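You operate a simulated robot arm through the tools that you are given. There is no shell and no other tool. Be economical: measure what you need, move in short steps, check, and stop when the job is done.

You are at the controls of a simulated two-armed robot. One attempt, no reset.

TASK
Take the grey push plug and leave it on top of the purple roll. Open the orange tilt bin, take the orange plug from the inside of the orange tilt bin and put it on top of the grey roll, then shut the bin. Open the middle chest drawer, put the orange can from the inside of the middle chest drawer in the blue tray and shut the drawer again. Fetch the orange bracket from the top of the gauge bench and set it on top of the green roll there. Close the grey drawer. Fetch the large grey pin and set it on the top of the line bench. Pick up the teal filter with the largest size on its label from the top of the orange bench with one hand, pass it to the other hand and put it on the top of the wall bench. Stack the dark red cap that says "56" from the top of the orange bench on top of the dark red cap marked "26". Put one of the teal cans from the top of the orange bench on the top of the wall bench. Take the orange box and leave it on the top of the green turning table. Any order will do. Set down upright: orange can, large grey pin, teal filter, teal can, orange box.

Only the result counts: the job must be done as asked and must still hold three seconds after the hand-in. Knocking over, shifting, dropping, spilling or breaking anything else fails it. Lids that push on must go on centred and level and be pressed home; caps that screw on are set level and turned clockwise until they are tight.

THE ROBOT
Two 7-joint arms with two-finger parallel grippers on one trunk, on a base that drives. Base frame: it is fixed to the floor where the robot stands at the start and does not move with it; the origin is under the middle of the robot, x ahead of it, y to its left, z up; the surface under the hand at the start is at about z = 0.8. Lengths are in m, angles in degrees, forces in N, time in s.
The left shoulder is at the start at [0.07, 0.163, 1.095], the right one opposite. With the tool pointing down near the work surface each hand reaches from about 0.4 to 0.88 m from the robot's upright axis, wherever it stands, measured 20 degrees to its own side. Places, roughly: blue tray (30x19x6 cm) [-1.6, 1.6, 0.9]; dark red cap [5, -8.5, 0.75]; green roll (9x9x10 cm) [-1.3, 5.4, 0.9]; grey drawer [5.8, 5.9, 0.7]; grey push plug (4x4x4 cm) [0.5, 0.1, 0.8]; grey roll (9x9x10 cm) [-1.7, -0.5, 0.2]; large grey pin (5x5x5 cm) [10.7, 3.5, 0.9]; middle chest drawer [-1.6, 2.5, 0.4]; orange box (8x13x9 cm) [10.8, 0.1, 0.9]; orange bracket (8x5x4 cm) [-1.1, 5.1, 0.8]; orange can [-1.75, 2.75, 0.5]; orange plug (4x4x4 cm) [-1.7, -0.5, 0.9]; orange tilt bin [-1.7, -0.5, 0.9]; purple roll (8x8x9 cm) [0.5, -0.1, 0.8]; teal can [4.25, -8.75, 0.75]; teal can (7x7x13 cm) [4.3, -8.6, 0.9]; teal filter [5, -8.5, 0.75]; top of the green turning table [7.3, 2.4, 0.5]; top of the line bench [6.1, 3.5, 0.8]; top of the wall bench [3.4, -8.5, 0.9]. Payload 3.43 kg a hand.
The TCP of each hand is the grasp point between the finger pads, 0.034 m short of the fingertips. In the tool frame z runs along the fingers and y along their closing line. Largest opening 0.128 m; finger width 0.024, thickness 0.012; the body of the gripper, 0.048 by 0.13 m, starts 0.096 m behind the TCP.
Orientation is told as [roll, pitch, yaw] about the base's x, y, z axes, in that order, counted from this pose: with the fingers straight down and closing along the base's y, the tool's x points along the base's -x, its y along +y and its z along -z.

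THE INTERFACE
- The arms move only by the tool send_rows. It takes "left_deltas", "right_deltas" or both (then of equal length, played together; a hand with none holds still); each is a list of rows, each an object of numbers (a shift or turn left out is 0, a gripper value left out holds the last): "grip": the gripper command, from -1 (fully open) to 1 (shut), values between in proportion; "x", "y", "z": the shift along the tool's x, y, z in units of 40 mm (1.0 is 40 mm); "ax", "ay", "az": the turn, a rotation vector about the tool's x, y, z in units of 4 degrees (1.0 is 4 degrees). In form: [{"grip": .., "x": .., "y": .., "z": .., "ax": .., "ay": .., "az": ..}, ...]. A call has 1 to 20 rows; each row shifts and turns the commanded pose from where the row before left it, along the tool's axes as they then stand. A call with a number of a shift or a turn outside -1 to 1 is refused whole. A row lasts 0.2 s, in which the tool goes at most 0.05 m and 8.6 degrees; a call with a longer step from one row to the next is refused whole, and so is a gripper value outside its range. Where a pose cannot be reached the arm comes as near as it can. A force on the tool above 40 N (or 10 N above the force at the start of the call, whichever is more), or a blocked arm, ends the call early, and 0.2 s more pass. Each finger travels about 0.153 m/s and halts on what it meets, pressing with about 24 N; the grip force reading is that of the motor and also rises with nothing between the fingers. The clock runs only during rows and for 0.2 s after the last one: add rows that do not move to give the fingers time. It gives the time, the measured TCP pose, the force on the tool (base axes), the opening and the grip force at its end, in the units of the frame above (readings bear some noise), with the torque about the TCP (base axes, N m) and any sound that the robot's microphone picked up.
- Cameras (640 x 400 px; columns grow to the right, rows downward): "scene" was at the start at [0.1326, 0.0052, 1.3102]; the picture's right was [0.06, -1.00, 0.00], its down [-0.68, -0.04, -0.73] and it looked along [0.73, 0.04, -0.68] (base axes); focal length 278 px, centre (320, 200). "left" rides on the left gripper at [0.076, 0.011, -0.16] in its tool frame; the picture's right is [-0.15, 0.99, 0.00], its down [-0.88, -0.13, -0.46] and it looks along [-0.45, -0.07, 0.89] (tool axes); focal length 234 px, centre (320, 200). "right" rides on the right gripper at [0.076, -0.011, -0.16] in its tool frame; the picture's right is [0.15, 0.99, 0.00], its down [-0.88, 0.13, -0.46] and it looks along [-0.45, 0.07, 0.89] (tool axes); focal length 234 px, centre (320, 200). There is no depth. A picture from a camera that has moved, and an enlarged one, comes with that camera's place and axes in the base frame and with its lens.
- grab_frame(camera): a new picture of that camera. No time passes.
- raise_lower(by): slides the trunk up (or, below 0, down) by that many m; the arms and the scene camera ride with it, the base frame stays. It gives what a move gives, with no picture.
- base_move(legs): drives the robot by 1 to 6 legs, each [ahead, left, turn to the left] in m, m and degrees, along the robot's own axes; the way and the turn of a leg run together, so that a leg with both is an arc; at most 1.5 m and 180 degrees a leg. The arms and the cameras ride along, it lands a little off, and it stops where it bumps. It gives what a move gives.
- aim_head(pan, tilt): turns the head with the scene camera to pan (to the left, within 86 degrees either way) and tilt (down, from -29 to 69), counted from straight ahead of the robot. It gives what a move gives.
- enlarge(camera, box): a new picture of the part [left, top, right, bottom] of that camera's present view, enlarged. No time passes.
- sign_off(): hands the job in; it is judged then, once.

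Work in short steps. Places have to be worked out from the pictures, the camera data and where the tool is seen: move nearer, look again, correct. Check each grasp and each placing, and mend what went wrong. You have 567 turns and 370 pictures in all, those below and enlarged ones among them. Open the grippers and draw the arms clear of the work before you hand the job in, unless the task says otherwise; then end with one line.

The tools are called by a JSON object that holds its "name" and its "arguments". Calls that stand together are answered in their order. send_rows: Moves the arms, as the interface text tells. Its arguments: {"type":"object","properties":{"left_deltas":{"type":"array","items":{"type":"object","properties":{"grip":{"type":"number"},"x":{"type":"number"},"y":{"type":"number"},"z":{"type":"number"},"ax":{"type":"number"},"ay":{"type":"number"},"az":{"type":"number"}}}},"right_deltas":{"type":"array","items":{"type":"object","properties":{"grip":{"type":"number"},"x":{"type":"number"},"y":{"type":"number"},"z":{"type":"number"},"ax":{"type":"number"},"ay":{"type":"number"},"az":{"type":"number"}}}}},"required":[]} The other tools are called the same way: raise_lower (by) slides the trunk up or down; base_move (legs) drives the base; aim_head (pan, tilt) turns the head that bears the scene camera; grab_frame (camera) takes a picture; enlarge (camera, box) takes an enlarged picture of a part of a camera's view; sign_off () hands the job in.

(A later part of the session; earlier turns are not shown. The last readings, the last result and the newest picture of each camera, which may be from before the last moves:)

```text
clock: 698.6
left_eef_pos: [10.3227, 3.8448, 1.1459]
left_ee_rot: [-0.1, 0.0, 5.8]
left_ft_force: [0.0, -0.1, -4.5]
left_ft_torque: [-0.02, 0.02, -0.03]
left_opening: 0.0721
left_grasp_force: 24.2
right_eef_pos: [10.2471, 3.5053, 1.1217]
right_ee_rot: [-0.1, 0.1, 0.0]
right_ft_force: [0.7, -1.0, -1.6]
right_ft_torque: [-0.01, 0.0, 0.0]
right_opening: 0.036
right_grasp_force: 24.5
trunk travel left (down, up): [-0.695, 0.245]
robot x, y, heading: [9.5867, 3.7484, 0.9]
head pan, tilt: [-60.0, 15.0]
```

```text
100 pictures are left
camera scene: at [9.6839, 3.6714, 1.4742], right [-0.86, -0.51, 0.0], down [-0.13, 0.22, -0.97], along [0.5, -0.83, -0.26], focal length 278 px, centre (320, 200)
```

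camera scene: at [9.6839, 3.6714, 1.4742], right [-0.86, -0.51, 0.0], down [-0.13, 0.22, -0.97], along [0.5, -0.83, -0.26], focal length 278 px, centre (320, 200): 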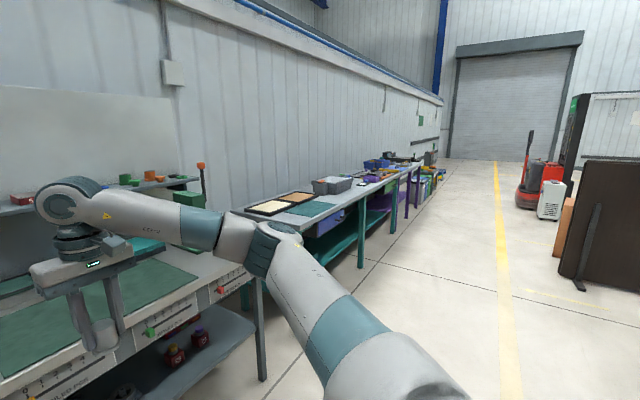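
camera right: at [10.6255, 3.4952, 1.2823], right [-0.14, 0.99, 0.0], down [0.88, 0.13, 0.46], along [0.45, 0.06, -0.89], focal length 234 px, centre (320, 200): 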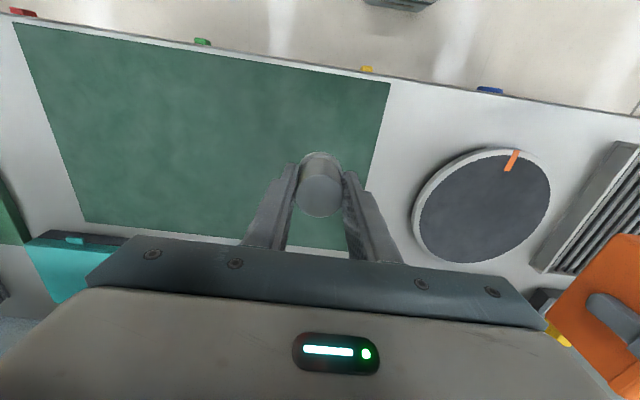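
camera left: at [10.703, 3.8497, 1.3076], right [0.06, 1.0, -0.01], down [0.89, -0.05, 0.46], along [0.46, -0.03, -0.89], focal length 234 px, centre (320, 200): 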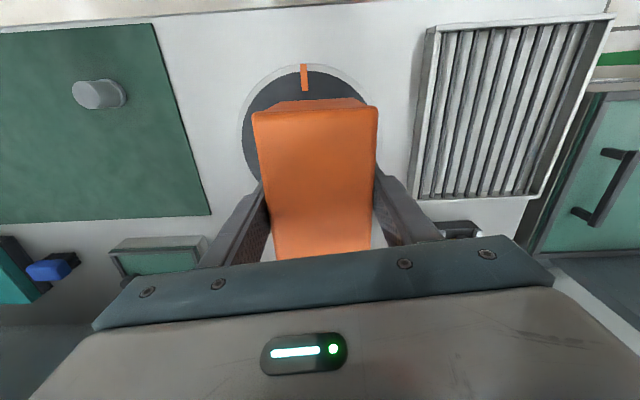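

Something behind blocked the retreat. Ease forward a little and look to the left-rear.

{"name": "base_move", "arguments": {"legs": [[0.05, 0, 0]]}}

{"name": "aim_head", "arguments": {"pan": 86, "tilt": 20}}

{"name": "grab_frame", "arguments": {"camera": "scene"}}

{"name": "aim_head", "arguments": {"pan": -86, "tilt": 20}}

{"name": "grab_frame", "arguments": {"camera": "scene"}}

```text
clock: 699.6
left_eef_pos: [10.3671, 3.8452, 1.1483]
left_ee_rot: [-0.4, -0.2, 5.8]
left_ft_force: [-0.4, -0.3, -3.5]
left_ft_torque: [-0.01, -0.04, -0.03]
left_opening: 0.0719
left_grasp_force: 23.8
right_eef_pos: [10.2923, 3.505, 1.1242]
right_ee_rot: [0.0, -0.2, 0.0]
right_ft_force: [-0.7, 1.0, -1.5]
right_ft_torque: [0.01, -0.07, 0.0]
right_opening: 0.0362
right_grasp_force: 24.4
trunk travel left (down, up): [-0.695, 0.245]
robot x, y, heading: [9.6367, 3.752, 1.0]
head pan, tilt: [-60.0, 15.0]
```

```text
clock: 701.9
left_eef_pos: [10.3718, 3.8452, 1.1452]
left_ee_rot: [-0.2, 0.0, 5.7]
left_ft_force: [-1.2, -0.2, -2.9]
left_ft_torque: [-0.01, -0.07, 0.02]
left_opening: 0.0718
left_grasp_force: 24.2
right_eef_pos: [10.2952, 3.5062, 1.1226]
right_ee_rot: [0.1, 0.0, 0.1]
right_ft_force: [-0.3, 0.1, -1.7]
right_ft_torque: [0.01, -0.01, 0.01]
right_opening: 0.0358
right_grasp_force: 24.4
trunk travel left (down, up): [-0.695, 0.245]
robot x, y, heading: [9.633, 3.7517, 1.1]
head pan, tilt: [85.9, 20.0]
```

```text
99 pictures are left
camera scene: at [9.6897, 3.8451, 1.4661], right [1.0, -0.06, 0.0], down [-0.02, -0.34, -0.94], along [0.05, 0.94, -0.34], focal length 278 px, centre (320, 200)
```

scene: 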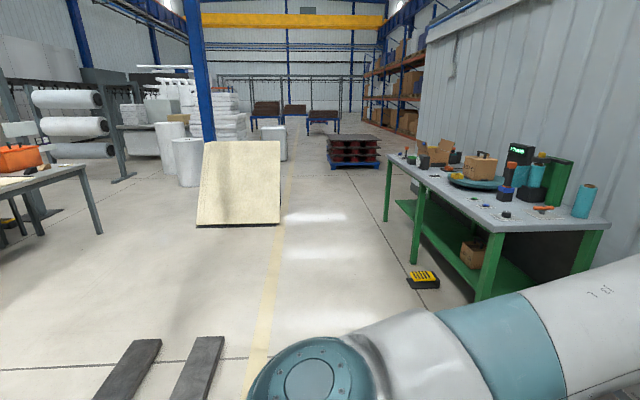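

```text
clock: 704.5
left_eef_pos: [10.3719, 3.8458, 1.1448]
left_ee_rot: [-0.3, 0.0, 5.6]
left_ft_force: [0.3, -0.5, -3.3]
left_ft_torque: [0.02, 0.02, 0.0]
left_opening: 0.072
left_grasp_force: 23.5
right_eef_pos: [10.2956, 3.5062, 1.1222]
right_ee_rot: [0.0, -0.1, 0.0]
right_ft_force: [0.6, -0.4, -2.3]
right_ft_torque: [-0.04, 0.0, 0.0]
right_opening: 0.0359
right_grasp_force: 24.3
trunk travel left (down, up): [-0.695, 0.245]
robot x, y, heading: [9.6324, 3.7548, 1.1]
head pan, tilt: [-85.9, 20.0]
```

```text
98 pictures are left
camera scene: at [9.6925, 3.6594, 1.4661], right [-1.0, -0.09, 0.0], down [-0.03, 0.34, -0.94], along [0.08, -0.94, -0.34], focal length 278 px, centre (320, 200)
```

scene: 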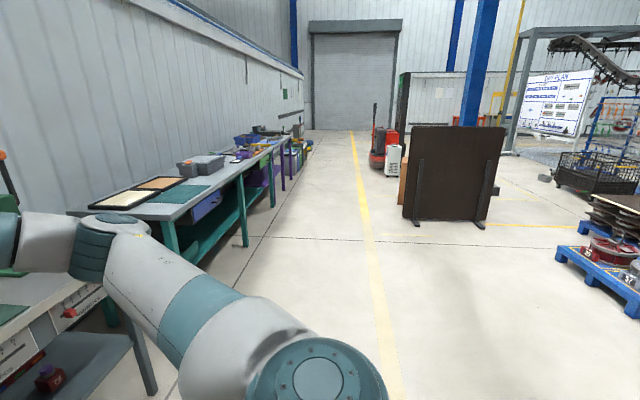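

A pallet truck stands behind me with forks to the north. I'll go 1.7 m south first, then turn west toward the turning table.

{"name": "base_move", "arguments": {"legs": [[0, -1.4, 0], [0, -0.25, 0], [0, 0, 178]]}}

{"name": "aim_head", "arguments": {"pan": 0, "tilt": 20}}

{"name": "grab_frame", "arguments": {"camera": "scene"}}

```text
clock: 720.2
left_eef_pos: [8.8929, 2.036, 1.1453]
left_ee_rot: [-0.4, 0.0, -177.8]
left_ft_force: [0.2, -0.9, -3.5]
left_ft_torque: [0.02, -0.03, -0.01]
left_opening: 0.0714
left_grasp_force: 23.6
right_eef_pos: [8.9895, 2.3698, 1.1229]
right_ee_rot: [0.0, 0.0, 176.5]
right_ft_force: [0.6, 0.1, -1.4]
right_ft_torque: [-0.02, -0.03, 0.0]
right_opening: 0.0358
right_grasp_force: 23.5
trunk travel left (down, up): [-0.695, 0.245]
robot x, y, heading: [9.6361, 2.0794, 177.7]
head pan, tilt: [-85.9, 20.0]
```

```text
clock: 721.8
left_eef_pos: [8.8926, 2.0356, 1.1461]
left_ee_rot: [-0.3, 0.0, -177.9]
left_ft_force: [-0.1, -0.5, -3.9]
left_ft_torque: [-0.01, 0.01, 0.0]
left_opening: 0.0713
left_grasp_force: 23.7
right_eef_pos: [8.9885, 2.3692, 1.1228]
right_ee_rot: [0.0, 0.0, 176.6]
right_ft_force: [0.4, 0.9, -1.0]
right_ft_torque: [0.01, -0.02, 0.03]
right_opening: 0.0354
right_grasp_force: 24.3
trunk travel left (down, up): [-0.695, 0.245]
robot x, y, heading: [9.6372, 2.0833, 177.3]
head pan, tilt: [0.0, 20.0]
```

```text
97 pictures are left
camera scene: at [9.4903, 2.0905, 1.466], right [0.05, 1.0, 0.0], down [0.34, -0.02, -0.94], along [-0.94, 0.05, -0.34], focal length 278 px, centre (320, 200)
```

scene: 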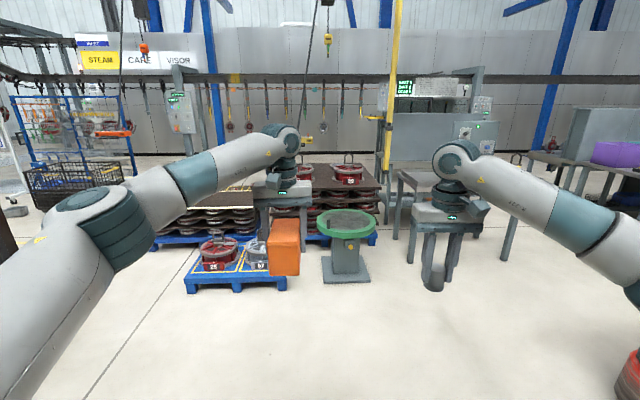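

The green turning table is at ≈ [7.42, 2.42]. Drive to about (8.2, 2.5) facing west.

{"name": "base_move", "arguments": {"legs": [[0, 0, 2.5], [1.38, -0.4, 0]]}}

{"name": "aim_head", "arguments": {"pan": 0, "tilt": 42}}

{"name": "grab_frame", "arguments": {"camera": "scene"}}

```text
clock: 729.2
left_eef_pos: [7.5654, 2.4051, 1.145]
left_ee_rot: [-0.4, 0.0, -175.3]
left_ft_force: [-0.4, -1.0, -3.1]
left_ft_torque: [-0.02, -0.01, 0.01]
left_opening: 0.071
left_grasp_force: 23.6
right_eef_pos: [7.6469, 2.7428, 1.1226]
right_ee_rot: [0.0, 0.1, 179.1]
right_ft_force: [-0.5, 0.2, -2.1]
right_ft_torque: [0.01, -0.02, 0.01]
right_opening: 0.0358
right_grasp_force: 24.3
trunk travel left (down, up): [-0.695, 0.245]
robot x, y, heading: [8.3046, 2.4901, -180.1]
head pan, tilt: [0.0, 20.0]
```

```text
clock: 730.0
left_eef_pos: [7.5645, 2.4056, 1.1458]
left_ee_rot: [-0.2, 0.0, -175.3]
left_ft_force: [-0.2, 0.5, -4.0]
left_ft_torque: [-0.02, -0.04, -0.01]
left_opening: 0.0711
left_grasp_force: 24.2
right_eef_pos: [7.6459, 2.7436, 1.1223]
right_ee_rot: [0.1, 0.0, 179.2]
right_ft_force: [0.3, 0.9, -1.0]
right_ft_torque: [0.0, 0.01, -0.04]
right_opening: 0.0358
right_grasp_force: 24.0
trunk travel left (down, up): [-0.695, 0.245]
robot x, y, heading: [8.3025, 2.4886, -180.0]
head pan, tilt: [0.0, 42.0]
```

```text
96 pictures are left
camera scene: at [8.1686, 2.4881, 1.4318], right [0.0, 1.0, 0.0], down [0.67, 0.0, -0.74], along [-0.74, 0.0, -0.67], focal length 278 px, centre (320, 200)
```

scene: 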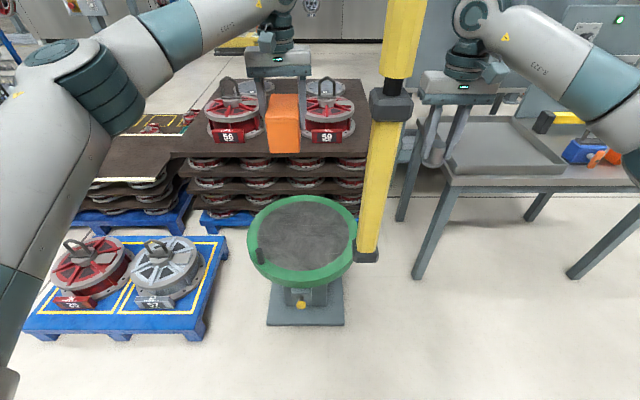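

A yellow lift pole hangs just right of the table, close to my right hand. Move the right hand back and outward first.

{"name": "send_rows", "arguments": {"right_deltas": [{"x": 0.8}, {"x": 0.8}, {"x": 0.8, "y": -0.5}, {"x": 0.6, "y": -0.8}, {"y": -0.8}, {"y": -0.8}, {"y": -0.8}, {}]}}

{"name": "grab_frame", "arguments": {"camera": "scene"}}

```text
clock: 731.8
left_eef_pos: [7.5645, 2.4039, 1.1453]
left_ee_rot: [-0.3, -0.1, -175.2]
left_ft_force: [0.7, -0.2, -3.6]
left_ft_torque: [0.02, 0.0, -0.02]
left_opening: 0.0712
left_grasp_force: 24.2
right_eef_pos: [7.7663, 2.8911, 1.1224]
right_ee_rot: [0.0, 0.1, 179.2]
right_ft_force: [-1.2, -0.3, -1.2]
right_ft_torque: [0.01, -0.04, -0.02]
right_opening: 0.0356
right_grasp_force: 24.2
trunk travel left (down, up): [-0.695, 0.245]
robot x, y, heading: [8.304, 2.4876, -179.9]
head pan, tilt: [0.0, 42.0]
```

```text
95 pictures are left
camera scene: at [8.168, 2.4872, 1.4316], right [0.0, 1.0, 0.0], down [0.67, 0.0, -0.74], along [-0.74, 0.0, -0.67], focal length 278 px, centre (320, 200)
```

scene: 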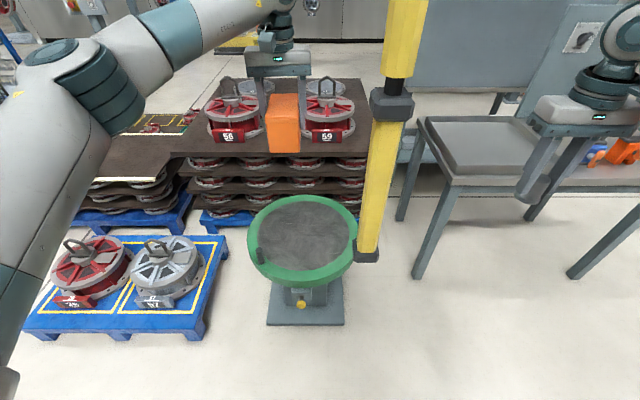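

Lower the trunk 0.35 m and move the base forward 0.1 m, then look.

{"name": "raise_lower", "arguments": {"by": -0.35}}

{"name": "base_move", "arguments": {"legs": [[0.1, 0, 0]]}}

{"name": "grab_frame", "arguments": {"camera": "scene"}}

{"name": "grab_frame", "arguments": {"camera": "left"}}

```text
clock: 735.2
left_eef_pos: [7.565, 2.4061, 0.7958]
left_ee_rot: [-0.4, 0.0, -175.2]
left_ft_force: [0.1, 0.1, -2.7]
left_ft_torque: [0.01, -0.02, 0.01]
left_opening: 0.071
left_grasp_force: 23.8
right_eef_pos: [7.7677, 2.8916, 0.7726]
right_ee_rot: [-0.1, 0.0, 179.2]
right_ft_force: [0.5, 0.6, -2.0]
right_ft_torque: [-0.03, -0.01, 0.03]
right_opening: 0.0357
right_grasp_force: 24.2
trunk travel left (down, up): [-0.345, 0.595]
robot x, y, heading: [8.3037, 2.488, -180.0]
head pan, tilt: [0.0, 42.0]
```

```text
clock: 736.4
left_eef_pos: [7.4626, 2.4061, 0.7951]
left_ee_rot: [-0.2, 0.2, -175.4]
left_ft_force: [-0.7, 0.1, -4.6]
left_ft_torque: [0.01, -0.02, 0.01]
left_opening: 0.0709
left_grasp_force: 23.8
right_eef_pos: [7.6677, 2.8908, 0.7723]
right_ee_rot: [0.0, 0.1, 179.2]
right_ft_force: [-0.8, 0.0, -2.1]
right_ft_torque: [0.0, -0.05, -0.03]
right_opening: 0.0359
right_grasp_force: 23.8
trunk travel left (down, up): [-0.345, 0.595]
robot x, y, heading: [8.2025, 2.4857, 180.0]
head pan, tilt: [0.0, 42.0]
```

```text
94 pictures are left
camera scene: at [8.0673, 2.4884, 1.0815], right [0.0, 1.0, 0.0], down [0.67, 0.0, -0.74], along [-0.74, 0.0, -0.67], focal length 278 px, centre (320, 200)
```

scene: 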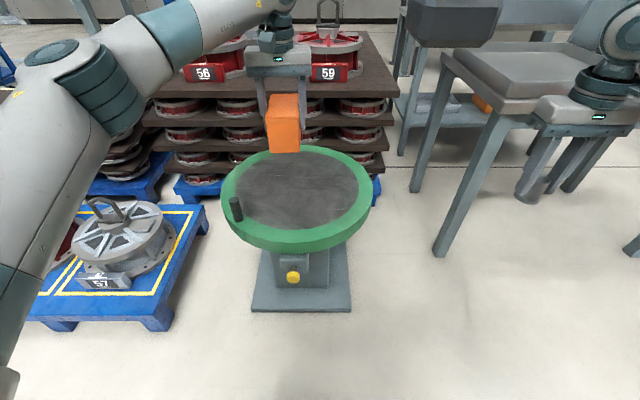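

```text
93 pictures are left
camera left: at [7.5402, 2.4004, 0.9553], right [-0.06, -1.0, 0.0], down [-0.89, 0.06, 0.46], along [-0.45, 0.03, -0.89], focal length 234 px, centre (320, 200)
```

left: 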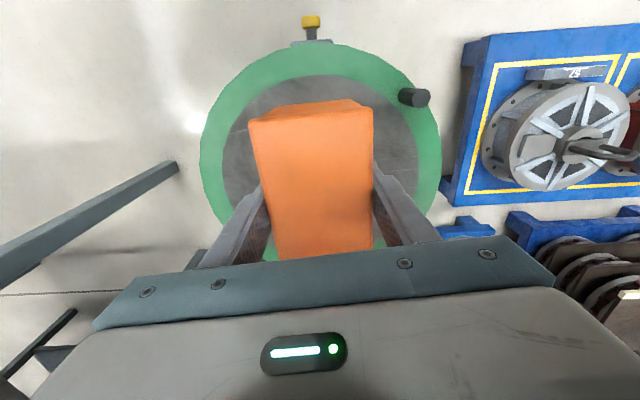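

The pole turns out to hang above me at about (7.9, 2.56), so I must back off before raising the trunk. The table centre is ≈ [7.424, 2.408, 0.515]. Move the box over it and lower 16 cm.

{"name": "send_rows", "arguments": {"left_deltas": [{"x": -0.45}, {"x": -0.45}, {"z": 0.8}, {"z": 0.8}, {"z": 0.8}, {"z": 0.8}, {"z": 0.8}, {}]}}

{"name": "grab_frame", "arguments": {"camera": "scene"}}

{"name": "grab_frame", "arguments": {"camera": "left"}}

```text
clock: 738.2
left_eef_pos: [7.4298, 2.402, 0.6313]
left_ee_rot: [-0.2, 0.0, -175.3]
left_ft_force: [-0.6, -0.8, -3.3]
left_ft_torque: [0.0, -0.01, 0.03]
left_opening: 0.0707
left_grasp_force: 24.1
right_eef_pos: [7.6673, 2.8916, 0.7736]
right_ee_rot: [0.1, 0.0, 179.2]
right_ft_force: [-0.3, 1.1, -1.3]
right_ft_torque: [0.03, 0.01, 0.0]
right_opening: 0.0359
right_grasp_force: 24.2
trunk travel left (down, up): [-0.345, 0.595]
robot x, y, heading: [8.2022, 2.4868, 180.1]
head pan, tilt: [0.0, 42.0]
```

```text
92 pictures are left
camera scene: at [8.0686, 2.4883, 1.0818], right [0.0, 1.0, 0.0], down [0.67, 0.0, -0.74], along [-0.74, 0.0, -0.67], focal length 278 px, centre (320, 200)
```

scene: 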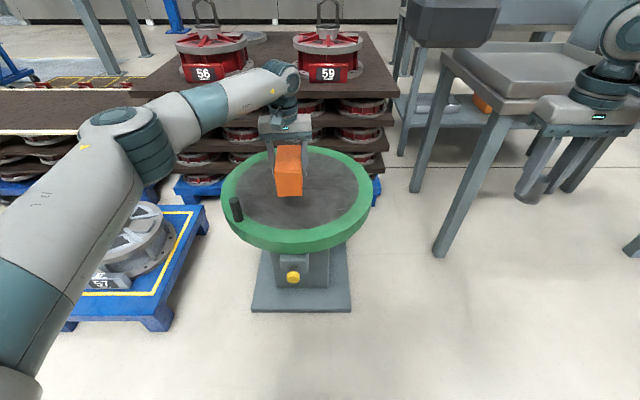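

```text
91 pictures are left
camera left: at [7.5065, 2.3966, 0.7928], right [-0.06, -1.0, 0.0], down [-0.89, 0.06, 0.46], along [-0.46, 0.03, -0.89], focal length 234 px, centre (320, 200)
```

left: 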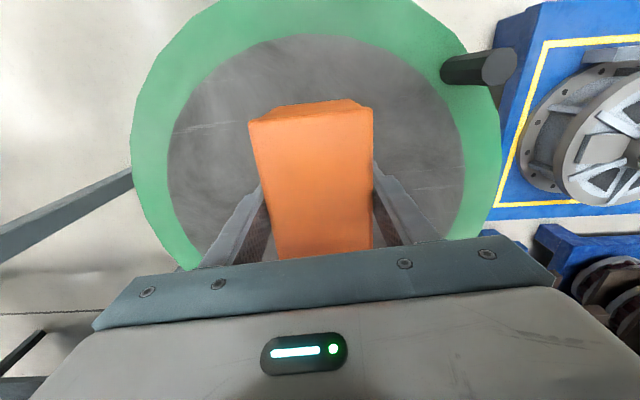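

Well placed over the table. Creep down to contact.

{"name": "send_rows", "arguments": {"left_deltas": [{"z": 0.3}, {"z": 0.3}, {"z": 0.12}, {"z": 0.1}, {"z": 0.1}, {"z": 0.1}, {"z": 0.1}, {"z": 0.1}, {}]}}

```text
clock: 740.2
left_eef_pos: [7.4281, 2.404, 0.5857]
left_ee_rot: [-0.2, 0.0, -175.2]
left_ft_force: [0.5, -0.6, -3.2]
left_ft_torque: [0.0, -0.04, 0.01]
left_opening: 0.0708
left_grasp_force: 23.9
right_eef_pos: [7.6679, 2.8912, 0.774]
right_ee_rot: [-0.1, 0.0, 179.3]
right_ft_force: [0.5, 0.5, -1.2]
right_ft_torque: [0.0, 0.03, -0.01]
right_opening: 0.0355
right_grasp_force: 24.2
trunk travel left (down, up): [-0.345, 0.595]
robot x, y, heading: [8.2009, 2.4859, 180.2]
head pan, tilt: [0.0, 42.0]
```

{"name": "send_rows", "arguments": {"left_deltas": [{"z": 0.1}, {"z": 0.1}, {"z": 0.1}, {"z": 0.1}, {"z": 0.1}, {"z": 0.1}, {"z": 0.1}, {"z": 0.1}, {}]}}

{"name": "enlarge", "arguments": {"camera": "scene", "box": [200, 90, 400, 260]}}

```text
clock: 742.2
left_eef_pos: [7.4291, 2.4041, 0.5597]
left_ee_rot: [-0.4, -0.3, -175.3]
left_ft_force: [-5.0, 0.5, 22.8]
left_ft_torque: [-0.94, -0.17, -0.53]
left_opening: 0.0705
left_grasp_force: 23.7
right_eef_pos: [7.6686, 2.8924, 0.7756]
right_ee_rot: [0.0, -0.1, 179.1]
right_ft_force: [0.5, 1.1, -1.7]
right_ft_torque: [0.0, -0.02, 0.02]
right_opening: 0.0357
right_grasp_force: 23.6
trunk travel left (down, up): [-0.345, 0.595]
robot x, y, heading: [8.2023, 2.489, 180.0]
head pan, tilt: [0.0, 42.0]
```

```text
2.35 times, centred on (300, 175) of scene
camera zoom: at [8.0709, 2.4888, 1.0823], right [0.0, 1.0, 0.0], down [0.67, 0.0, -0.74], along [-0.74, 0.0, -0.67], focal length 653 px, centre (367, 259)
```

zoom: 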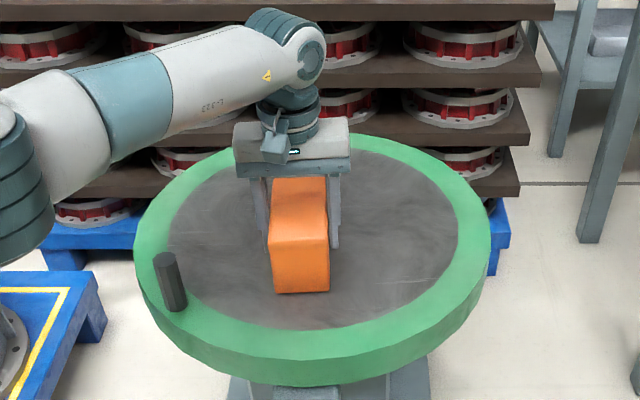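

Contact at TCP 0.56. Ease up, open and lift straight away.

{"name": "send_rows", "arguments": {"left_deltas": [{"z": -0.05}, {"grip": -0.1}, {"grip": -0.4}, {"grip": -0.5}, {"z": -0.6}, {"z": -0.8}, {"z": -0.9}, {"z": -0.9}, {"z": -0.9}, {}]}}

{"name": "enlarge", "arguments": {"camera": "scene", "box": [200, 90, 400, 260]}}

```text
clock: 744.4
left_eef_pos: [7.4291, 2.407, 0.7216]
left_ee_rot: [-0.2, 0.0, -175.3]
left_ft_force: [-0.4, -0.3, -0.3]
left_ft_torque: [-0.04, 0.0, -0.04]
left_opening: 0.0962
left_grasp_force: 0.0
right_eef_pos: [7.6669, 2.8927, 0.7732]
right_ee_rot: [0.0, 0.0, 179.2]
right_ft_force: [0.5, 0.2, -1.7]
right_ft_torque: [0.02, -0.02, -0.01]
right_opening: 0.0357
right_grasp_force: 23.7
trunk travel left (down, up): [-0.345, 0.595]
robot x, y, heading: [8.2011, 2.4878, 179.9]
head pan, tilt: [0.0, 42.0]
```

```text
2.35 times, centred on (300, 175) of scene
camera zoom: at [8.0686, 2.4883, 1.0817], right [0.0, 1.0, 0.0], down [0.67, 0.0, -0.74], along [-0.74, 0.0, -0.67], focal length 653 px, centre (367, 259)
```

zoom: 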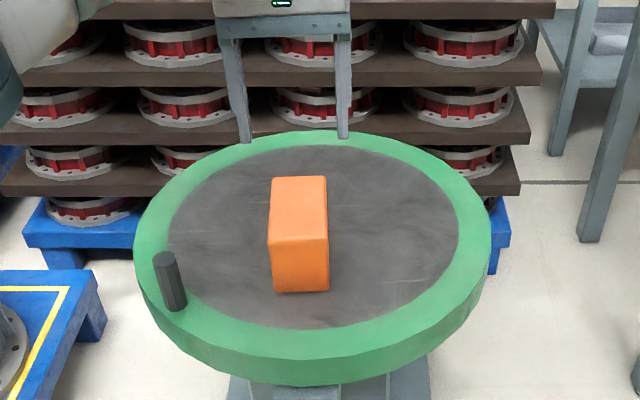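

The box stands upright on the turning table. Retract the left hand, back off 0.9 m from the hanging pole, raise the trunk and look toward the line bench.

{"name": "send_rows", "arguments": {"left_deltas": [{"x": 0.8, "y": 0.4}, {"x": 0.8, "y": 0.4}, {"x": 0.8, "y": 0.4}, {"x": 0.8, "y": 0.4}, {}]}}

{"name": "base_move", "arguments": {"legs": [[-0.85, 0, 0]]}}

{"name": "raise_lower", "arguments": {"by": 0.35}}

{"name": "aim_head", "arguments": {"pan": -20, "tilt": 15}}

{"name": "grab_frame", "arguments": {"camera": "scene"}}

```text
clock: 745.6
left_eef_pos: [7.5593, 2.3522, 0.7182]
left_ee_rot: [-0.2, 0.0, -175.3]
left_ft_force: [0.7, 0.5, 0.0]
left_ft_torque: [-0.02, 0.02, -0.03]
left_opening: 0.0959
left_grasp_force: 0.0
right_eef_pos: [7.6664, 2.8915, 0.7733]
right_ee_rot: [0.1, 0.0, 179.2]
right_ft_force: [-0.1, 0.2, -2.3]
right_ft_torque: [0.0, 0.01, 0.02]
right_opening: 0.0358
right_grasp_force: 24.1
trunk travel left (down, up): [-0.345, 0.595]
robot x, y, heading: [8.2047, 2.487, 179.8]
head pan, tilt: [0.0, 42.0]
```

```text
clock: 750.1
left_eef_pos: [8.4117, 2.3521, 0.7193]
left_ee_rot: [-0.2, 0.0, -175.4]
left_ft_force: [0.5, 0.1, -0.8]
left_ft_torque: [-0.01, 0.03, 0.02]
left_opening: 0.0962
left_grasp_force: 0.1
right_eef_pos: [8.5185, 2.8915, 0.7736]
right_ee_rot: [0.0, 0.0, 178.9]
right_ft_force: [0.0, 0.3, -2.2]
right_ft_torque: [0.03, 0.02, 0.01]
right_opening: 0.0359
right_grasp_force: 24.1
trunk travel left (down, up): [-0.345, 0.595]
robot x, y, heading: [9.0546, 2.4885, 179.9]
head pan, tilt: [0.0, 42.0]
```

```text
clock: 753.5
left_eef_pos: [8.4104, 2.3529, 1.068]
left_ee_rot: [-0.2, 0.0, -175.4]
left_ft_force: [-0.9, -1.2, 0.0]
left_ft_torque: [0.0, 0.02, 0.01]
left_opening: 0.0959
left_grasp_force: 0.1
right_eef_pos: [8.5189, 2.8921, 1.1238]
right_ee_rot: [0.0, 0.0, 179.1]
right_ft_force: [0.0, 0.0, -0.7]
right_ft_torque: [0.05, 0.0, 0.02]
right_opening: 0.0357
right_grasp_force: 23.8
trunk travel left (down, up): [-0.695, 0.245]
robot x, y, heading: [9.0507, 2.484, 179.8]
head pan, tilt: [0.0, 42.0]
```

```text
clock: 754.5
left_eef_pos: [8.4094, 2.3514, 1.0679]
left_ee_rot: [-0.2, 0.0, -175.4]
left_ft_force: [-0.2, 0.8, -0.3]
left_ft_torque: [0.02, 0.0, 0.0]
left_opening: 0.0962
left_grasp_force: 0.1
right_eef_pos: [8.5194, 2.8911, 1.1241]
right_ee_rot: [0.0, 0.0, 179.0]
right_ft_force: [-0.1, -0.2, -1.7]
right_ft_torque: [-0.03, -0.03, 0.0]
right_opening: 0.0355
right_grasp_force: 24.0
trunk travel left (down, up): [-0.695, 0.245]
robot x, y, heading: [9.0545, 2.4827, 179.8]
head pan, tilt: [-20.0, 15.0]
```

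```text
88 pictures are left
camera scene: at [8.9152, 2.5186, 1.4742], right [0.35, 0.94, 0.0], down [0.24, -0.09, -0.97], along [-0.91, 0.33, -0.26], focal length 278 px, centre (320, 200)
```

scene: 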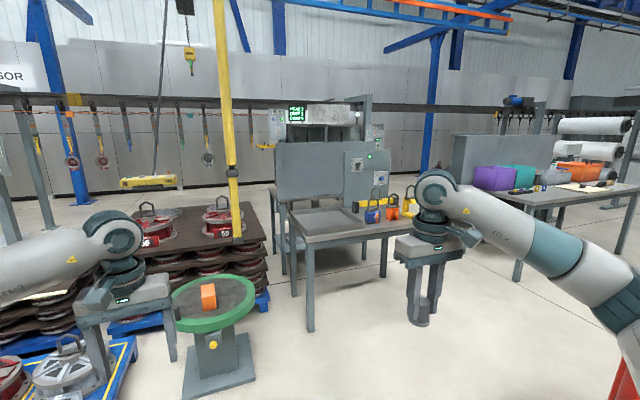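

Enlarge the view of the bench with the panel to judge which one is the line bench.

{"name": "enlarge", "arguments": {"camera": "scene", "box": [250, 90, 450, 250]}}

{"name": "enlarge", "arguments": {"camera": "scene", "box": [440, 90, 640, 300]}}

```text
2.50 times, centred on (350, 170) of scene
camera zoom: at [8.9152, 2.5186, 1.4742], right [0.35, 0.94, 0.0], down [0.24, -0.09, -0.97], along [-0.91, 0.33, -0.26], focal length 694 px, centre (245, 275)
```

zoom: 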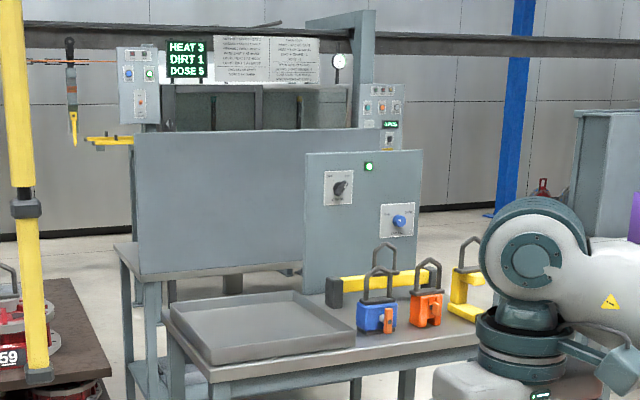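

```text
1.90 times, centred on (540, 195) of scene
camera zoom: at [8.9152, 2.5186, 1.4742], right [0.35, 0.94, 0.0], down [0.24, -0.09, -0.97], along [-0.91, 0.33, -0.26], focal length 529 px, centre (-99, 210)
```

zoom: 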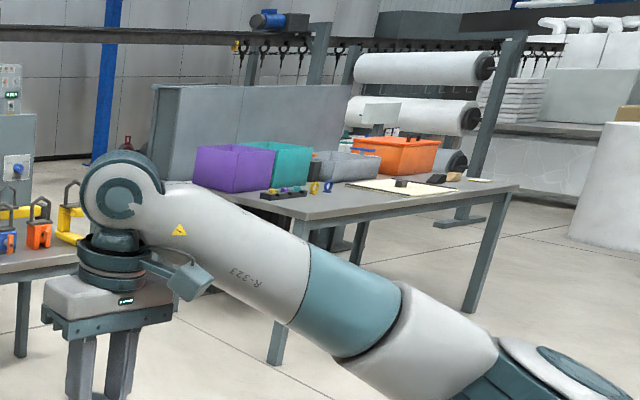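

The line bench seems to be behind the dividing panels, facing the conveyor to the west; I need to go around through the gap at y ≈ 4.8. First check that the pin isn't slipping.

{"name": "enlarge", "arguments": {"camera": "right", "box": [250, 120, 390, 260]}}

```text
2.86 times, centred on (320, 190) of right
camera zoom: at [8.5942, 2.901, 1.283], right [0.13, -0.99, 0.0], down [-0.88, -0.12, 0.46], along [-0.45, -0.06, -0.89], focal length 669 px, centre (320, 229)
```

zoom: 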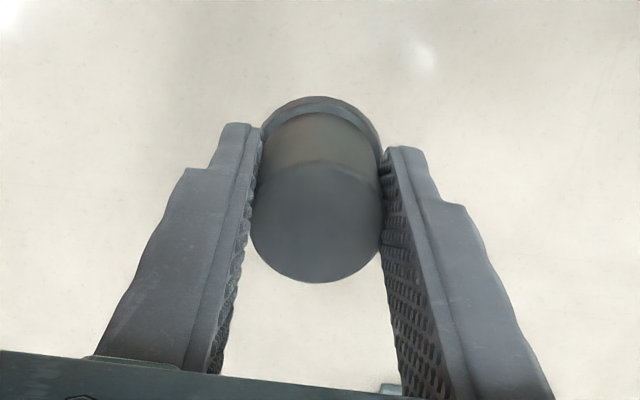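

Only ~2 mm of settling. Go around: back to x ≈ 9.8, face north, drive up the lane to y ≈ 6.1.

{"name": "base_move", "arguments": {"legs": [[-0.78, 0.35, 0], [0, 0, -90], [1.5, 0, 0], [1.5, 0, 0], [0.9, 0, 0]]}}

{"name": "aim_head", "arguments": {"pan": 60, "tilt": 18}}

{"name": "grab_frame", "arguments": {"camera": "scene"}}

```text
clock: 781.0
left_eef_pos: [9.7512, 6.6247, 1.0686]
left_ee_rot: [-0.1, 0.0, 95.4]
left_ft_force: [-0.9, -0.5, -0.2]
left_ft_torque: [0.0, 0.0, 0.03]
left_opening: 0.096
left_grasp_force: 0.0
right_eef_pos: [10.2926, 6.5222, 1.1223]
right_ee_rot: [-0.1, -0.1, 89.8]
right_ft_force: [-0.1, -1.1, -1.6]
right_ft_torque: [-0.02, -0.04, -0.01]
right_opening: 0.0358
right_grasp_force: 24.3
trunk travel left (down, up): [-0.695, 0.245]
robot x, y, heading: [9.8903, 5.982, 90.1]
head pan, tilt: [-20.0, 15.0]
```

```text
clock: 782.6
left_eef_pos: [9.7505, 6.6247, 1.0699]
left_ee_rot: [-0.2, 0.0, 95.4]
left_ft_force: [-1.1, -0.3, -0.5]
left_ft_torque: [0.01, -0.02, 0.01]
left_opening: 0.0959
left_grasp_force: 0.1
right_eef_pos: [10.2914, 6.522, 1.1241]
right_ee_rot: [0.0, 0.1, 89.8]
right_ft_force: [0.1, -0.4, -2.4]
right_ft_torque: [-0.02, 0.02, -0.02]
right_opening: 0.0359
right_grasp_force: 23.9
trunk travel left (down, up): [-0.695, 0.245]
robot x, y, heading: [9.8927, 5.985, 90.4]
head pan, tilt: [60.0, 18.0]
```

```text
84 pictures are left
camera scene: at [9.8121, 6.0797, 1.4694], right [0.49, 0.87, 0.0], down [0.27, -0.15, -0.95], along [-0.83, 0.47, -0.31], focal length 278 px, centre (320, 200)
```

scene: 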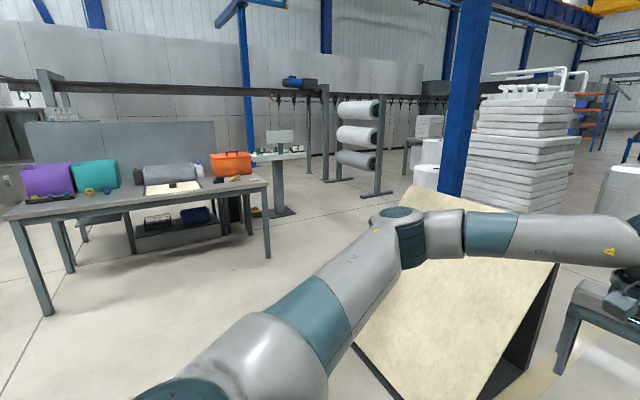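

The gap between the two bench groups is y ≈ 3.85–5.1. Raise the trunk a bit, face west, drive to x ≈ 7.85, then south to the gap.

{"name": "raise_lower", "arguments": {"by": 0.12}}

{"name": "base_move", "arguments": {"legs": [[0, 0, 89.7], [1.5, 0, 0], [0.53, 0, 0]]}}

{"name": "aim_head", "arguments": {"pan": 50, "tilt": 25}}

{"name": "grab_frame", "arguments": {"camera": "scene"}}

```text
clock: 784.1
left_eef_pos: [9.7514, 6.6246, 1.1896]
left_ee_rot: [-0.3, 0.0, 95.4]
left_ft_force: [-0.4, -0.2, -0.2]
left_ft_torque: [-0.03, 0.0, -0.01]
left_opening: 0.096
left_grasp_force: 0.0
right_eef_pos: [10.2918, 6.523, 1.2433]
right_ee_rot: [0.0, 0.0, 89.8]
right_ft_force: [-0.1, 0.6, -2.0]
right_ft_torque: [-0.02, 0.01, 0.03]
right_opening: 0.0355
right_grasp_force: 24.2
trunk travel left (down, up): [-0.815, 0.125]
robot x, y, heading: [9.8936, 5.9855, 90.4]
head pan, tilt: [60.0, 18.0]
```

```text
clock: 798.2
left_eef_pos: [7.204, 5.7339, 1.1898]
left_ee_rot: [-0.2, -0.1, -172.8]
left_ft_force: [-0.1, 0.4, -0.2]
left_ft_torque: [0.01, 0.03, 0.0]
left_opening: 0.0959
left_grasp_force: 0.1
right_eef_pos: [7.2893, 6.2777, 1.244]
right_ee_rot: [0.0, 0.0, -178.4]
right_ft_force: [0.4, 0.0, -2.0]
right_ft_torque: [0.02, -0.02, 0.02]
right_opening: 0.0359
right_grasp_force: 23.5
trunk travel left (down, up): [-0.815, 0.125]
robot x, y, heading: [7.8408, 5.8963, -177.7]
head pan, tilt: [60.0, 18.0]
```

```text
clock: 798.9
left_eef_pos: [7.2038, 5.7316, 1.1883]
left_ee_rot: [-0.2, 0.1, -172.9]
left_ft_force: [-0.4, 1.1, 0.2]
left_ft_torque: [0.01, 0.03, 0.02]
left_opening: 0.096
left_grasp_force: 0.2
right_eef_pos: [7.2875, 6.2757, 1.243]
right_ee_rot: [-0.1, 0.2, -178.4]
right_ft_force: [-0.3, 0.8, -1.2]
right_ft_torque: [0.01, -0.01, -0.01]
right_opening: 0.0357
right_grasp_force: 23.6
trunk travel left (down, up): [-0.815, 0.125]
robot x, y, heading: [7.8366, 5.8966, -177.8]
head pan, tilt: [50.0, 25.0]
```

```text
83 pictures are left
camera scene: at [7.7325, 5.8208, 1.578], right [-0.79, 0.61, 0.0], down [0.26, 0.33, -0.91], along [-0.55, -0.72, -0.42], focal length 278 px, centre (320, 200)
```

scene: 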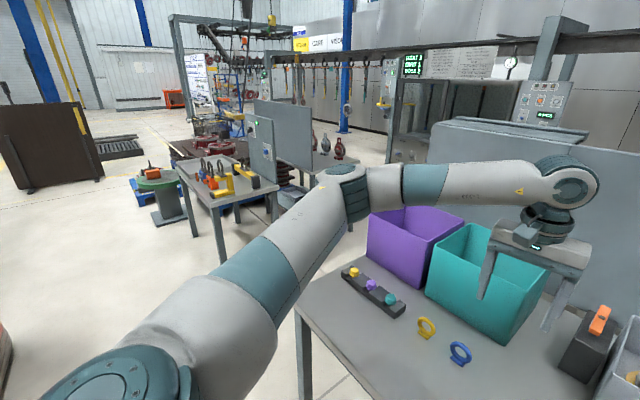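

Clear gap ahead on the left. Straighten, go south to y ≈ 4.47, then west 1 m and look.

{"name": "base_move", "arguments": {"legs": [[0, 0, -2.2], [0, 1.43, 0], [1.0, 0, 0]]}}

{"name": "aim_head", "arguments": {"pan": 20, "tilt": 25}}

{"name": "grab_frame", "arguments": {"camera": "scene"}}

```text
clock: 811.2
left_eef_pos: [6.2554, 4.265, 1.2004]
left_ee_rot: [-0.2, -1.0, -173.0]
left_ft_force: [0.3, -0.7, 0.3]
left_ft_torque: [0.04, -0.06, -0.03]
left_opening: 0.096
left_grasp_force: 0.1
right_eef_pos: [6.3443, 4.8101, 1.2496]
right_ee_rot: [0.2, -0.7, -178.7]
right_ft_force: [0.7, -0.2, -2.1]
right_ft_torque: [-0.01, -0.02, 0.02]
right_opening: 0.0359
right_grasp_force: 24.4
trunk travel left (down, up): [-0.815, 0.125]
robot x, y, heading: [6.8818, 4.4263, -177.9]
head pan, tilt: [50.0, 25.0]
```

```text
clock: 812.2
left_eef_pos: [6.2528, 4.2643, 1.2013]
left_ee_rot: [-0.2, -1.1, -172.9]
left_ft_force: [0.8, -0.6, -0.3]
left_ft_torque: [0.01, -0.01, -0.01]
left_opening: 0.0962
left_grasp_force: 0.2
right_eef_pos: [6.3415, 4.8103, 1.2474]
right_ee_rot: [0.2, -0.6, -178.6]
right_ft_force: [-0.4, 0.2, -2.3]
right_ft_torque: [-0.03, -0.04, 0.03]
right_opening: 0.0357
right_grasp_force: 24.0
trunk travel left (down, up): [-0.815, 0.125]
robot x, y, heading: [6.8808, 4.4198, -177.5]
head pan, tilt: [20.0, 25.0]
```

```text
82 pictures are left
camera scene: at [6.7594, 4.3914, 1.5797], right [-0.38, 0.93, 0.0], down [0.38, 0.16, -0.91], along [-0.84, -0.34, -0.41], focal length 278 px, centre (320, 200)
```

scene: 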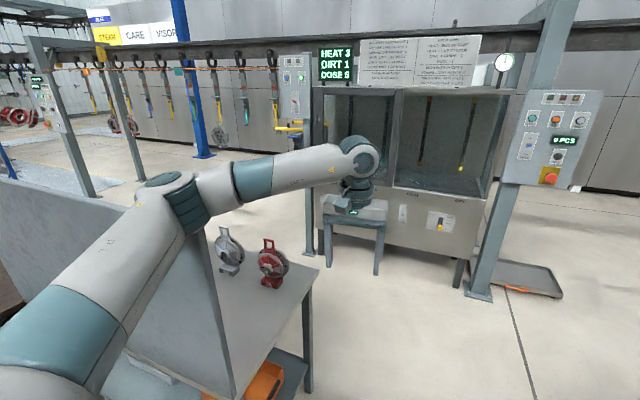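

The line bench is the grey table with the wheel stands (north end at y ≈ 4.0, x ≈ 5.85–6.4). Drive west to x ≈ 6.13, then turn to face south.

{"name": "base_move", "arguments": {"legs": [[0.75, -0.2, 0], [0, 0, 87.7]]}}

{"name": "aim_head", "arguments": {"pan": 0, "tilt": 40}}

{"name": "grab_frame", "arguments": {"camera": "scene"}}

```text
clock: 820.1
left_eef_pos: [6.2753, 3.954, 1.1947]
left_ee_rot: [-0.5, -0.5, -83.9]
left_ft_force: [0.0, 0.3, 0.4]
left_ft_torque: [-0.05, 0.03, -0.02]
left_opening: 0.0961
left_grasp_force: 0.1
right_eef_pos: [5.7334, 4.0508, 1.247]
right_ee_rot: [-0.2, -0.4, -89.7]
right_ft_force: [0.7, 0.8, -0.9]
right_ft_torque: [-0.07, 0.02, 0.01]
right_opening: 0.0355
right_grasp_force: 23.9
trunk travel left (down, up): [-0.815, 0.125]
robot x, y, heading: [6.1245, 4.5853, -88.8]
head pan, tilt: [20.0, 25.0]
```

```text
clock: 820.9
left_eef_pos: [6.2714, 3.947, 1.191]
left_ee_rot: [-0.1, -0.1, -83.9]
left_ft_force: [-0.4, 0.4, 0.0]
left_ft_torque: [0.0, 0.01, -0.02]
left_opening: 0.0962
left_grasp_force: 0.0
right_eef_pos: [5.7284, 4.0415, 1.2415]
right_ee_rot: [0.1, -0.2, -89.7]
right_ft_force: [0.1, -0.8, -1.0]
right_ft_torque: [0.06, 0.0, 0.02]
right_opening: 0.0358
right_grasp_force: 23.9
trunk travel left (down, up): [-0.815, 0.125]
robot x, y, heading: [6.1203, 4.5883, -88.8]
head pan, tilt: [0.0, 40.0]
```

```text
81 pictures are left
camera scene: at [6.122, 4.4511, 1.5546], right [-1.0, -0.02, 0.0], down [-0.01, 0.64, -0.77], along [0.02, -0.77, -0.64], focal length 278 px, centre (320, 200)
```

scene: 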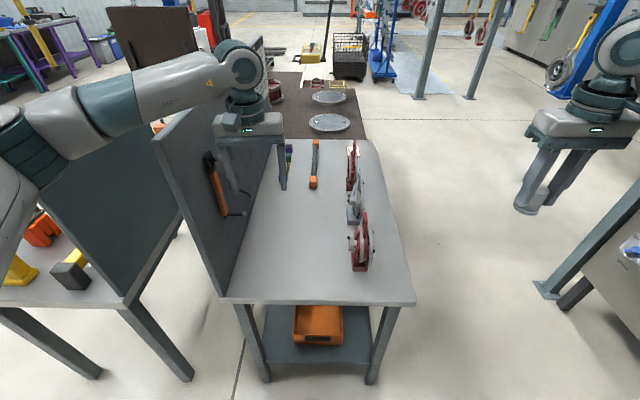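

Free spot on the bench near [6.17, 3.88]. Retract the left hand back and up to make room, then bring the pin over.

{"name": "send_rows", "arguments": {"left_deltas": [{"x": 0.9, "z": -0.4}, {"x": 0.9, "z": -0.4}, {"x": 0.9, "z": -0.4}, {"x": 0.9, "z": -0.4}, {"x": 0.9, "z": -0.4}, {"z": -0.6}, {"z": -0.6}, {}, {}, {}, {}, {}, {}, {}, {}, {}], "right_deltas": [{}, {}, {}, {}, {}, {"x": -0.7, "y": 0.5}, {"x": -0.7, "y": 0.9}, {"x": -0.7, "y": 0.9}, {"x": -0.7, "y": 0.9}, {"x": -0.7, "y": 0.9}, {"x": -0.5, "y": 0.9}, {"y": 0.9}, {"y": 0.9}, {"y": 0.9}, {"y": 0.9}, {}]}}

{"name": "grab_frame", "arguments": {"camera": "scene"}}

```text
clock: 824.3
left_eef_pos: [6.2536, 4.1248, 1.3196]
left_ee_rot: [-0.3, -0.3, -83.8]
left_ft_force: [0.2, -0.5, 0.6]
left_ft_torque: [0.0, -0.03, 0.0]
left_opening: 0.0963
left_grasp_force: 0.1
right_eef_pos: [6.0749, 3.8871, 1.2449]
right_ee_rot: [0.0, 0.0, -89.5]
right_ft_force: [-0.5, 0.2, -1.6]
right_ft_torque: [0.0, -0.05, -0.01]
right_opening: 0.0356
right_grasp_force: 23.8
trunk travel left (down, up): [-0.815, 0.125]
robot x, y, heading: [6.1223, 4.5876, -89.0]
head pan, tilt: [0.0, 40.0]
```

```text
80 pictures are left
camera scene: at [6.1229, 4.4528, 1.5547], right [-1.0, -0.02, 0.0], down [-0.01, 0.64, -0.77], along [0.02, -0.77, -0.64], focal length 278 px, centre (320, 200)
```

scene: 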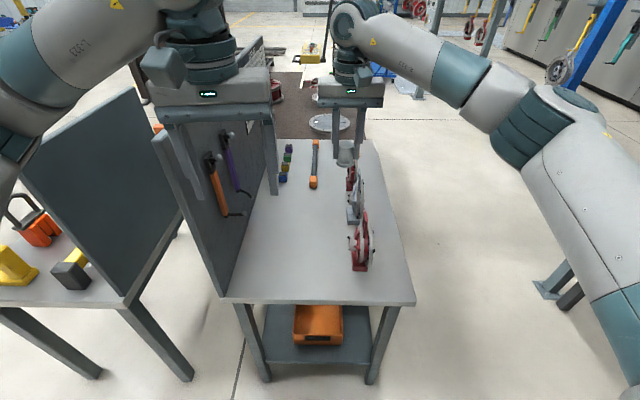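

Shift 9 cm further from the wheel stand, then lower the trunk 0.2 m.

{"name": "send_rows", "arguments": {"right_deltas": [{"y": 0.8}, {"y": 0.8}, {"y": 0.8}, {}]}}

{"name": "raise_lower", "arguments": {"by": -0.2}}

{"name": "grab_frame", "arguments": {"camera": "right"}}

{"name": "grab_frame", "arguments": {"camera": "scene"}}

```text
clock: 825.3
left_eef_pos: [6.2557, 4.1239, 1.3193]
left_ee_rot: [-0.3, -0.1, -83.8]
left_ft_force: [-0.7, -1.1, 0.0]
left_ft_torque: [-0.01, 0.03, -0.02]
left_opening: 0.096
left_grasp_force: 0.1
right_eef_pos: [6.1721, 3.8871, 1.2418]
right_ee_rot: [0.0, 0.1, -89.6]
right_ft_force: [-0.2, -0.2, -1.7]
right_ft_torque: [-0.01, 0.01, 0.01]
right_opening: 0.0355
right_grasp_force: 23.9
trunk travel left (down, up): [-0.815, 0.125]
robot x, y, heading: [6.1196, 4.589, -88.6]
head pan, tilt: [0.0, 40.0]
```

```text
clock: 827.5
left_eef_pos: [6.2552, 4.1243, 1.1201]
left_ee_rot: [-0.4, -0.3, -83.9]
left_ft_force: [-0.1, 0.0, 0.3]
left_ft_torque: [0.0, -0.02, 0.02]
left_opening: 0.0961
left_grasp_force: 0.0
right_eef_pos: [6.1715, 3.8871, 1.0425]
right_ee_rot: [-0.1, 0.0, -89.6]
right_ft_force: [-0.7, -0.5, -2.1]
right_ft_torque: [-0.02, -0.02, 0.03]
right_opening: 0.0356
right_grasp_force: 24.3
trunk travel left (down, up): [-0.615, 0.325]
robot x, y, heading: [6.1225, 4.5859, -89.1]
head pan, tilt: [0.0, 40.0]
```

```text
79 pictures are left
camera right: at [6.1593, 3.9632, 1.2019], right [0.99, 0.15, 0.0], down [0.14, -0.88, 0.46], along [0.07, -0.45, -0.89], focal length 234 px, centre (320, 200)
```

right: 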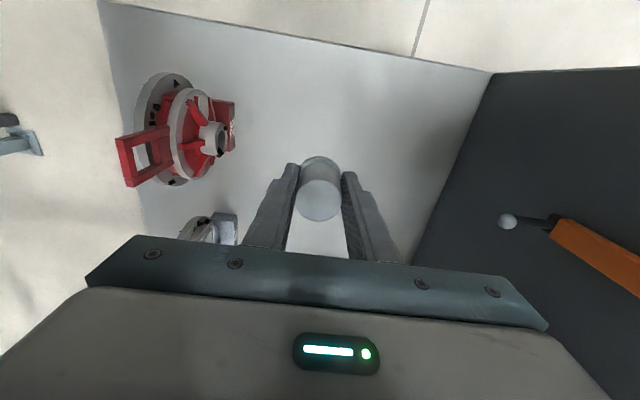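

```text
78 pictures are left
camera scene: at [6.124, 4.4529, 1.3548], right [-1.0, -0.02, 0.0], down [-0.01, 0.64, -0.77], along [0.02, -0.77, -0.64], focal length 278 px, centre (320, 200)
```

scene: 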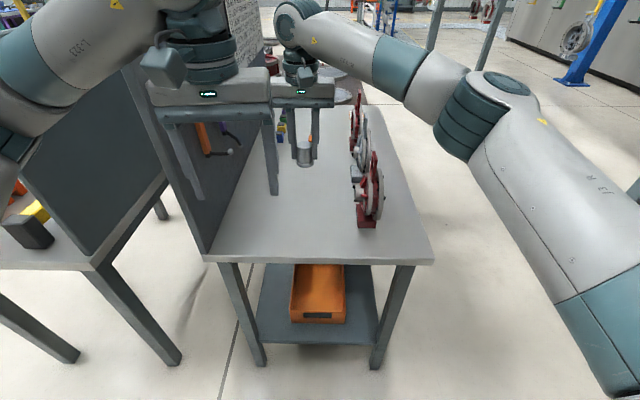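

Clearances are fine. Lower 17 cm, then creep to contact.

{"name": "send_rows", "arguments": {"right_deltas": [{"z": 0.85}, {"z": 0.85}, {"z": 0.85}, {"z": 0.85}, {"z": 0.75}, {"z": 0.12}, {"z": 0.1}, {"z": 0.1}, {"z": 0.1}, {}]}}

```text
clock: 829.7
left_eef_pos: [6.2552, 4.1249, 1.1191]
left_ee_rot: [-0.3, -0.3, -83.9]
left_ft_force: [0.6, 1.0, 0.1]
left_ft_torque: [-0.03, 0.0, -0.01]
left_opening: 0.0963
left_grasp_force: 0.1
right_eef_pos: [6.1701, 3.8883, 0.8597]
right_ee_rot: [-0.1, 0.0, -89.6]
right_ft_force: [0.7, -0.1, -1.9]
right_ft_torque: [-0.04, 0.04, -0.01]
right_opening: 0.0355
right_grasp_force: 23.5
trunk travel left (down, up): [-0.615, 0.325]
robot x, y, heading: [6.1244, 4.5889, -88.6]
head pan, tilt: [0.0, 40.0]
```

{"name": "send_rows", "arguments": {"right_deltas": [{"z": 0.08}, {"z": 0.08}, {"z": 0.08}, {"z": 0.08}, {"z": 0.08}, {"z": 0.08}, {}]}}

{"name": "grab_frame", "arguments": {"camera": "right"}}

```text
clock: 831.3
left_eef_pos: [6.2538, 4.1265, 1.1211]
left_ee_rot: [-0.2, -0.4, -83.9]
left_ft_force: [-0.4, -0.1, -0.2]
left_ft_torque: [-0.01, -0.01, -0.02]
left_opening: 0.0961
left_grasp_force: 0.0
right_eef_pos: [6.1714, 3.8896, 0.8434]
right_ee_rot: [0.1, -0.4, -89.6]
right_ft_force: [-0.9, -1.9, 26.7]
right_ft_torque: [-0.15, 0.04, 0.05]
right_opening: 0.0357
right_grasp_force: 24.3
trunk travel left (down, up): [-0.615, 0.325]
robot x, y, heading: [6.1234, 4.5917, -89.0]
head pan, tilt: [0.0, 40.0]
```

```text
77 pictures are left
camera right: at [6.1585, 3.9656, 1.003], right [0.99, 0.15, 0.0], down [0.14, -0.88, 0.46], along [0.07, -0.45, -0.89], focal length 234 px, centre (320, 200)
```

right: 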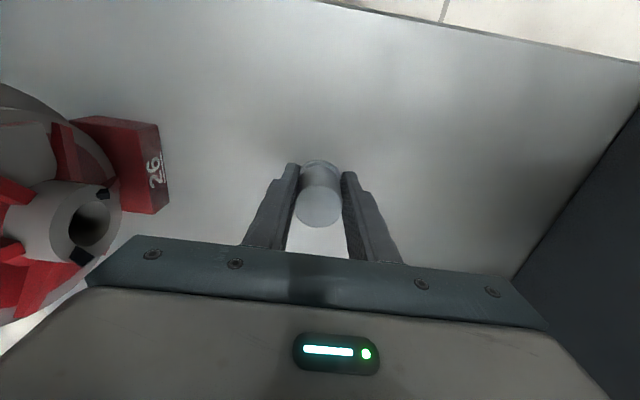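

Contact. Ease, release, and lift straight up.

{"name": "send_rows", "arguments": {"right_deltas": [{"z": -0.06}, {"grip": 0.25}, {"grip": 0.15}, {"grip": 0.15}, {"z": -0.5}, {"z": -0.8}, {"z": -0.9}, {"z": -0.9}, {"z": -0.9}, {"z": -0.9}, {}]}}

{"name": "grab_frame", "arguments": {"camera": "scene"}}

```text
clock: 833.7
left_eef_pos: [6.2548, 4.1231, 1.1197]
left_ee_rot: [-0.4, -0.2, -83.9]
left_ft_force: [-0.4, 0.4, -0.1]
left_ft_torque: [0.02, -0.01, 0.02]
left_opening: 0.0959
left_grasp_force: 0.1
right_eef_pos: [6.1691, 3.8894, 1.0402]
right_ee_rot: [0.0, 0.0, -89.6]
right_ft_force: [-0.2, -0.6, 0.5]
right_ft_torque: [-0.01, 0.0, 0.03]
right_opening: 0.0546
right_grasp_force: 0.1
trunk travel left (down, up): [-0.615, 0.325]
robot x, y, heading: [6.1191, 4.5855, -88.9]
head pan, tilt: [0.0, 40.0]
```

```text
76 pictures are left
camera scene: at [6.1239, 4.4523, 1.3546], right [-1.0, -0.02, 0.0], down [-0.01, 0.64, -0.77], along [0.02, -0.77, -0.64], focal length 278 px, centre (320, 200)
```

scene: 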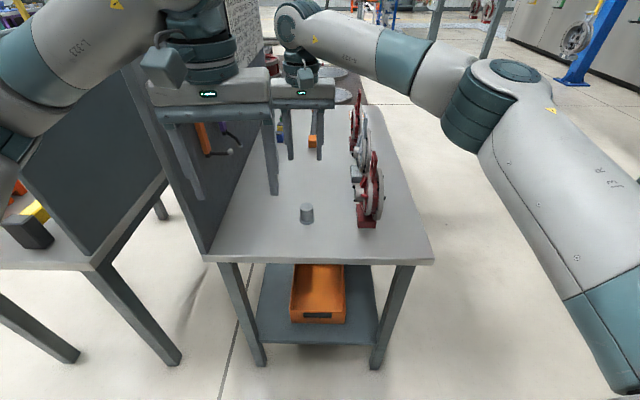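

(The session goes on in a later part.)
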